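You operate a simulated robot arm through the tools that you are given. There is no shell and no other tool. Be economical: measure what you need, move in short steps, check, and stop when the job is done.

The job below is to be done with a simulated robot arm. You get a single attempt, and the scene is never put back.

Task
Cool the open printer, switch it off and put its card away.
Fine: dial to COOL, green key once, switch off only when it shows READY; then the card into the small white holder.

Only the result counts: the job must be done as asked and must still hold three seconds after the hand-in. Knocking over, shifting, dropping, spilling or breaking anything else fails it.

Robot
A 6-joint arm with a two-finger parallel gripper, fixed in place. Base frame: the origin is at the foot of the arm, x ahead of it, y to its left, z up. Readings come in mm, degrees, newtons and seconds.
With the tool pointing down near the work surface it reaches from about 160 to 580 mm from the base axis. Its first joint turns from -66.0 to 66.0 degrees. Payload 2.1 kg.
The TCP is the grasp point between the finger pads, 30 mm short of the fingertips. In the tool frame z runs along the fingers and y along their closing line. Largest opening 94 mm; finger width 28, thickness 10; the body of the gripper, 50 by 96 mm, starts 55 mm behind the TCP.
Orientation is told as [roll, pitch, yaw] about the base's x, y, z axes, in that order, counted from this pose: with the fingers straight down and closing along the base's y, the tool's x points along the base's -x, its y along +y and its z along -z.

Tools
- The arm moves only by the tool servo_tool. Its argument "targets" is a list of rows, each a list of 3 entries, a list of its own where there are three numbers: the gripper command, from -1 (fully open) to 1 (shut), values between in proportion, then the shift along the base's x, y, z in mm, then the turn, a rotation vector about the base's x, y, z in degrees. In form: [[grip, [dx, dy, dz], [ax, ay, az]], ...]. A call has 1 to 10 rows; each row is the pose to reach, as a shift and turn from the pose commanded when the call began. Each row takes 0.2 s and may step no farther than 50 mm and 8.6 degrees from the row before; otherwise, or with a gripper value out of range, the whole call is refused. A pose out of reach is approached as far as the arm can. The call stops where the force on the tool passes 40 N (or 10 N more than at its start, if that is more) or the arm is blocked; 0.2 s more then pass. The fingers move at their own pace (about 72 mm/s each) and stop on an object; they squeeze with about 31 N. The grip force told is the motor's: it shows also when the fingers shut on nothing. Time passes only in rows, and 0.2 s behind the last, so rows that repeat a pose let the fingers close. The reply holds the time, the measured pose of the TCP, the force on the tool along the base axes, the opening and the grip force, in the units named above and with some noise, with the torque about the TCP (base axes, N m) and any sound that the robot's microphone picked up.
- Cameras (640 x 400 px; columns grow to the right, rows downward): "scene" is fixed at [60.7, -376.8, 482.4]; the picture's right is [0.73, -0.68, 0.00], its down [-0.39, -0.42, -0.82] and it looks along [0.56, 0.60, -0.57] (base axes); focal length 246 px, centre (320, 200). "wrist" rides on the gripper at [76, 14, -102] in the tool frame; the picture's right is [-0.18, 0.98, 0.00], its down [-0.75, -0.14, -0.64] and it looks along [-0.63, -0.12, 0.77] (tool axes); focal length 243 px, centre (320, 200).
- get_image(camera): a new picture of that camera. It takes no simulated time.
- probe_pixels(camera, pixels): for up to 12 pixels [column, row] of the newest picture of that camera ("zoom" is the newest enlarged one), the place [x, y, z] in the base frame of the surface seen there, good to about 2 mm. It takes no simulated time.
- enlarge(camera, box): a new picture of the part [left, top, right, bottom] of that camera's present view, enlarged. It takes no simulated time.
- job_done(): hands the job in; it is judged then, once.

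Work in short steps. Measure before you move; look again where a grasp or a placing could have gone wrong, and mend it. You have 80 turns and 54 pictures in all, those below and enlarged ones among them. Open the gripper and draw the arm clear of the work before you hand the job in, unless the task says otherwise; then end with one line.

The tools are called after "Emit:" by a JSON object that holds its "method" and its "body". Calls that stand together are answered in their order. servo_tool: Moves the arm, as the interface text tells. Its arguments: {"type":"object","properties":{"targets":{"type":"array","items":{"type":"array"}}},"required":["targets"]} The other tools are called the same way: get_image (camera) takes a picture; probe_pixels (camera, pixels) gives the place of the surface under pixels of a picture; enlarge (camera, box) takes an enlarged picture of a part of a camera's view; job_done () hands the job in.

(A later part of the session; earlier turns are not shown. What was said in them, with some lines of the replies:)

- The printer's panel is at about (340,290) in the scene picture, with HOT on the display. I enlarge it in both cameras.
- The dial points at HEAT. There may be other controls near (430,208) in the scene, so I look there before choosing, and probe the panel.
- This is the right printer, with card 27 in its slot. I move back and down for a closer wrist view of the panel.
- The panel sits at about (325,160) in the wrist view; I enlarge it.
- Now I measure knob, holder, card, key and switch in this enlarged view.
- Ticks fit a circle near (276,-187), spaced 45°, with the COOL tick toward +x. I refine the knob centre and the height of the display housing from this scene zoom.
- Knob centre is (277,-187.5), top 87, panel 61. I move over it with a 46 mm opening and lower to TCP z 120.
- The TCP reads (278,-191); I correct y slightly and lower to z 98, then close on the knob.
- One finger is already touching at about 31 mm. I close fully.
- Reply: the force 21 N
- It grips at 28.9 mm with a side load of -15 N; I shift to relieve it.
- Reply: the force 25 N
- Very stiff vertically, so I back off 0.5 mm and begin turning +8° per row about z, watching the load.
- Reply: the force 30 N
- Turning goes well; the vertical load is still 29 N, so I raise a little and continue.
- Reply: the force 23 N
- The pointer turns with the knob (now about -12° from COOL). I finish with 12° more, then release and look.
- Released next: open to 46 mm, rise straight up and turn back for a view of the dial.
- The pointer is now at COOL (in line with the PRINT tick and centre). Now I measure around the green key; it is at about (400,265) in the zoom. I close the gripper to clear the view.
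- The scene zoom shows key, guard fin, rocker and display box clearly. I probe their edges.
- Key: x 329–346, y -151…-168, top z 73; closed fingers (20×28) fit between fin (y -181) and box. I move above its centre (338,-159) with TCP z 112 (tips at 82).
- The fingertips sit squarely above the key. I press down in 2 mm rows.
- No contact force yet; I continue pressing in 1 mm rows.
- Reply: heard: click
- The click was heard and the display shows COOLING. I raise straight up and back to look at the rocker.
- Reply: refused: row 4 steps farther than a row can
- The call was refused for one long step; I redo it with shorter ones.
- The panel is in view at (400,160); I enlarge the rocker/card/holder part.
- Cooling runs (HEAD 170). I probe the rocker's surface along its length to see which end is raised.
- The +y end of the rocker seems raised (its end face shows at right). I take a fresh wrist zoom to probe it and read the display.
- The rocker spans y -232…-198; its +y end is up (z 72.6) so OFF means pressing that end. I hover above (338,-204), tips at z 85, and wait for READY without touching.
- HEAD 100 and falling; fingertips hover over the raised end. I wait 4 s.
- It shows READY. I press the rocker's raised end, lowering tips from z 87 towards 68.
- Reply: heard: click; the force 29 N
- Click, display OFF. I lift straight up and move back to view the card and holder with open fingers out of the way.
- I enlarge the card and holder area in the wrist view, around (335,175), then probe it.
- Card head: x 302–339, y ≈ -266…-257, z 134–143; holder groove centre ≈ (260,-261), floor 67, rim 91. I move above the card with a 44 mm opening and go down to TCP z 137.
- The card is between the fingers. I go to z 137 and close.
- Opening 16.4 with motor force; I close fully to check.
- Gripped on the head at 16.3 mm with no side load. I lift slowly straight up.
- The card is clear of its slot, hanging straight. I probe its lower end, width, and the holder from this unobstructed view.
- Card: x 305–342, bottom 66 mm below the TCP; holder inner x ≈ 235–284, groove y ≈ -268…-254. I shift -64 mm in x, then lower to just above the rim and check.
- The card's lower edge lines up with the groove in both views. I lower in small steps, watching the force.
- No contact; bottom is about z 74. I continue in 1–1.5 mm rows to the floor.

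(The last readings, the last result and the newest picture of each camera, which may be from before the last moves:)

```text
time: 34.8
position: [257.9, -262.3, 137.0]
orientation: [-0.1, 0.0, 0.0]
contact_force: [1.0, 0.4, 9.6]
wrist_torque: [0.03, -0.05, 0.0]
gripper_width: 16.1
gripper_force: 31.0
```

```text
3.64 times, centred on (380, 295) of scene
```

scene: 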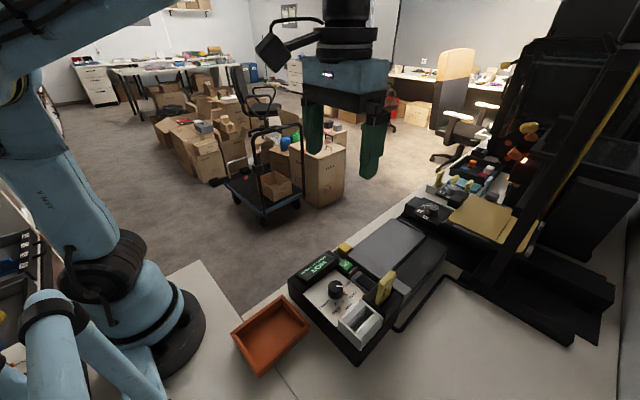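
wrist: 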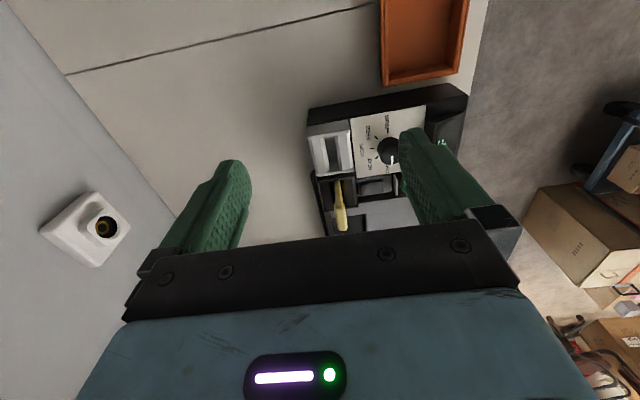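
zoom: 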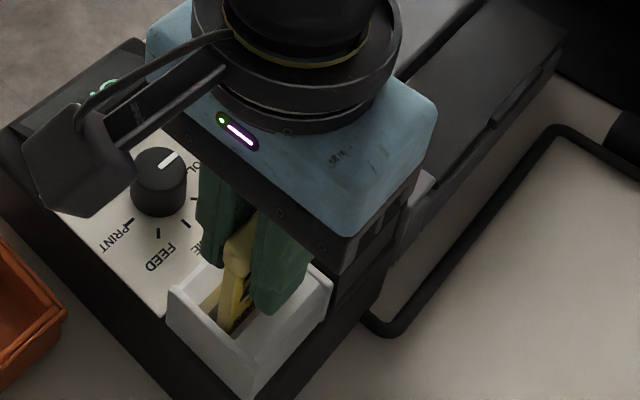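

It bottoms at TCP z 137, the same depth as in the printer slot, with 9.6 N: seated. I open a bit, then rise.

Emit:
{"method": "servo_tool", "body": {"targets": [[0.5, [0, 0, 0.3], [0, 0, 0]], [0.2, [0, 0, 0.3], [0, 0, 0]], [0.2, [0, 0, 0.3], [0, 0, 0]], [0.2, [0, 0, 15], [0, 0, 0]], [0.2, [0, 0, 50], [0, 0, 0]], [0.2, [0, 0, 95], [0, 0, 0]], [0.2, [-25, 20, 125], [0, 0, 0]], [0.2, [-25, 65, 130], [0, 0, 0]], [0.2, [-25, 110, 130], [0, 0, 0]], [0.2, [-25, 155, 130], [0, 0, 0]]]}}

Emit:
{"method": "enlarge", "body": {"camera": "scene", "box": [280, 220, 440, 360]}}

Emit:
{"method": "get_image", "body": {"camera": "wrist"}}

```text
time: 37.0
position: [231.5, -106.4, 269.5]
orientation: [0.0, -0.1, -0.1]
contact_force: [0.2, -0.3, 0.3]
wrist_torque: [-0.01, 0.0, -0.02]
gripper_width: 37.6
gripper_force: 0.1
```

```text
2.86 times, centred on (360, 290) of scene
```

zoom: 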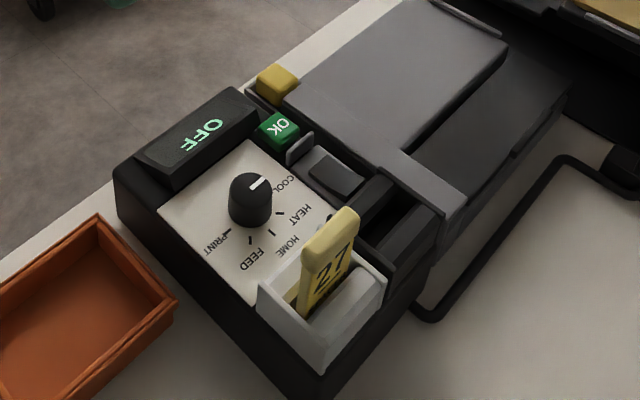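

```text
16 pictures are left
```

wrist: 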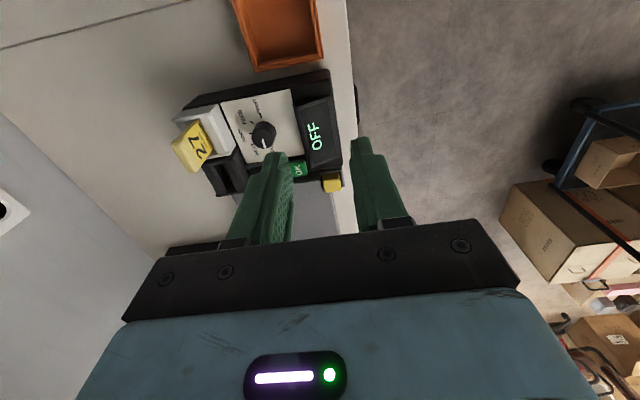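

The display shows OFF, the dial is at COOL, and card 27 stands in the white holder; the arm is clear. I open the gripper and confirm everything holds.

Emit:
{"method": "servo_tool", "body": {"targets": [[-1, [0, 10, 20], [0, 0, 0]], [-1, [0, 20, 40], [0, 0, 0]], [-1, [0, 20, 40], [0, 0, 0]], [-1, [0, 20, 40], [0, 0, 0]], [-1, [0, 20, 40], [0, 0, 0]]]}}

Emit:
{"method": "enlarge", "body": {"camera": "scene", "box": [320, 250, 420, 350]}}

```text
time: 38.2
position: [232.2, -86.2, 308.5]
orientation: [0.0, 0.0, 0.0]
contact_force: [0.3, 0.5, 0.7]
wrist_torque: [-0.04, 0.02, 0.0]
gripper_width: 94.1
gripper_force: 0.0
```

```text
4.00 times, centred on (370, 300) of scene
```

zoom: 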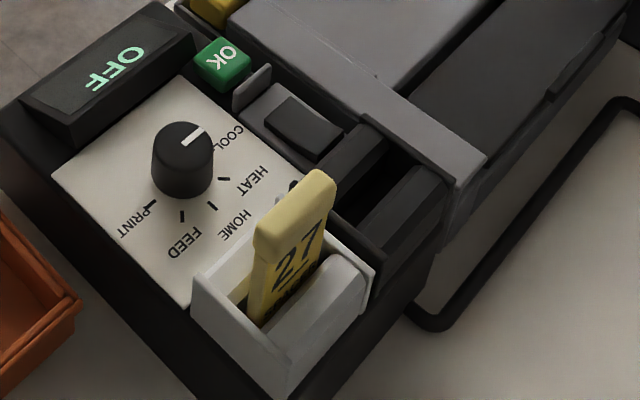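

The final state is stable; I hand it in.

Emit:
{"method": "job_done", "body": {}}

```text
The job is handed in.
```

The dial is at COOL, the green key was pressed once, the printer was switched off when it showed READY and now reads OFF, and card 27 stands in the white holder.
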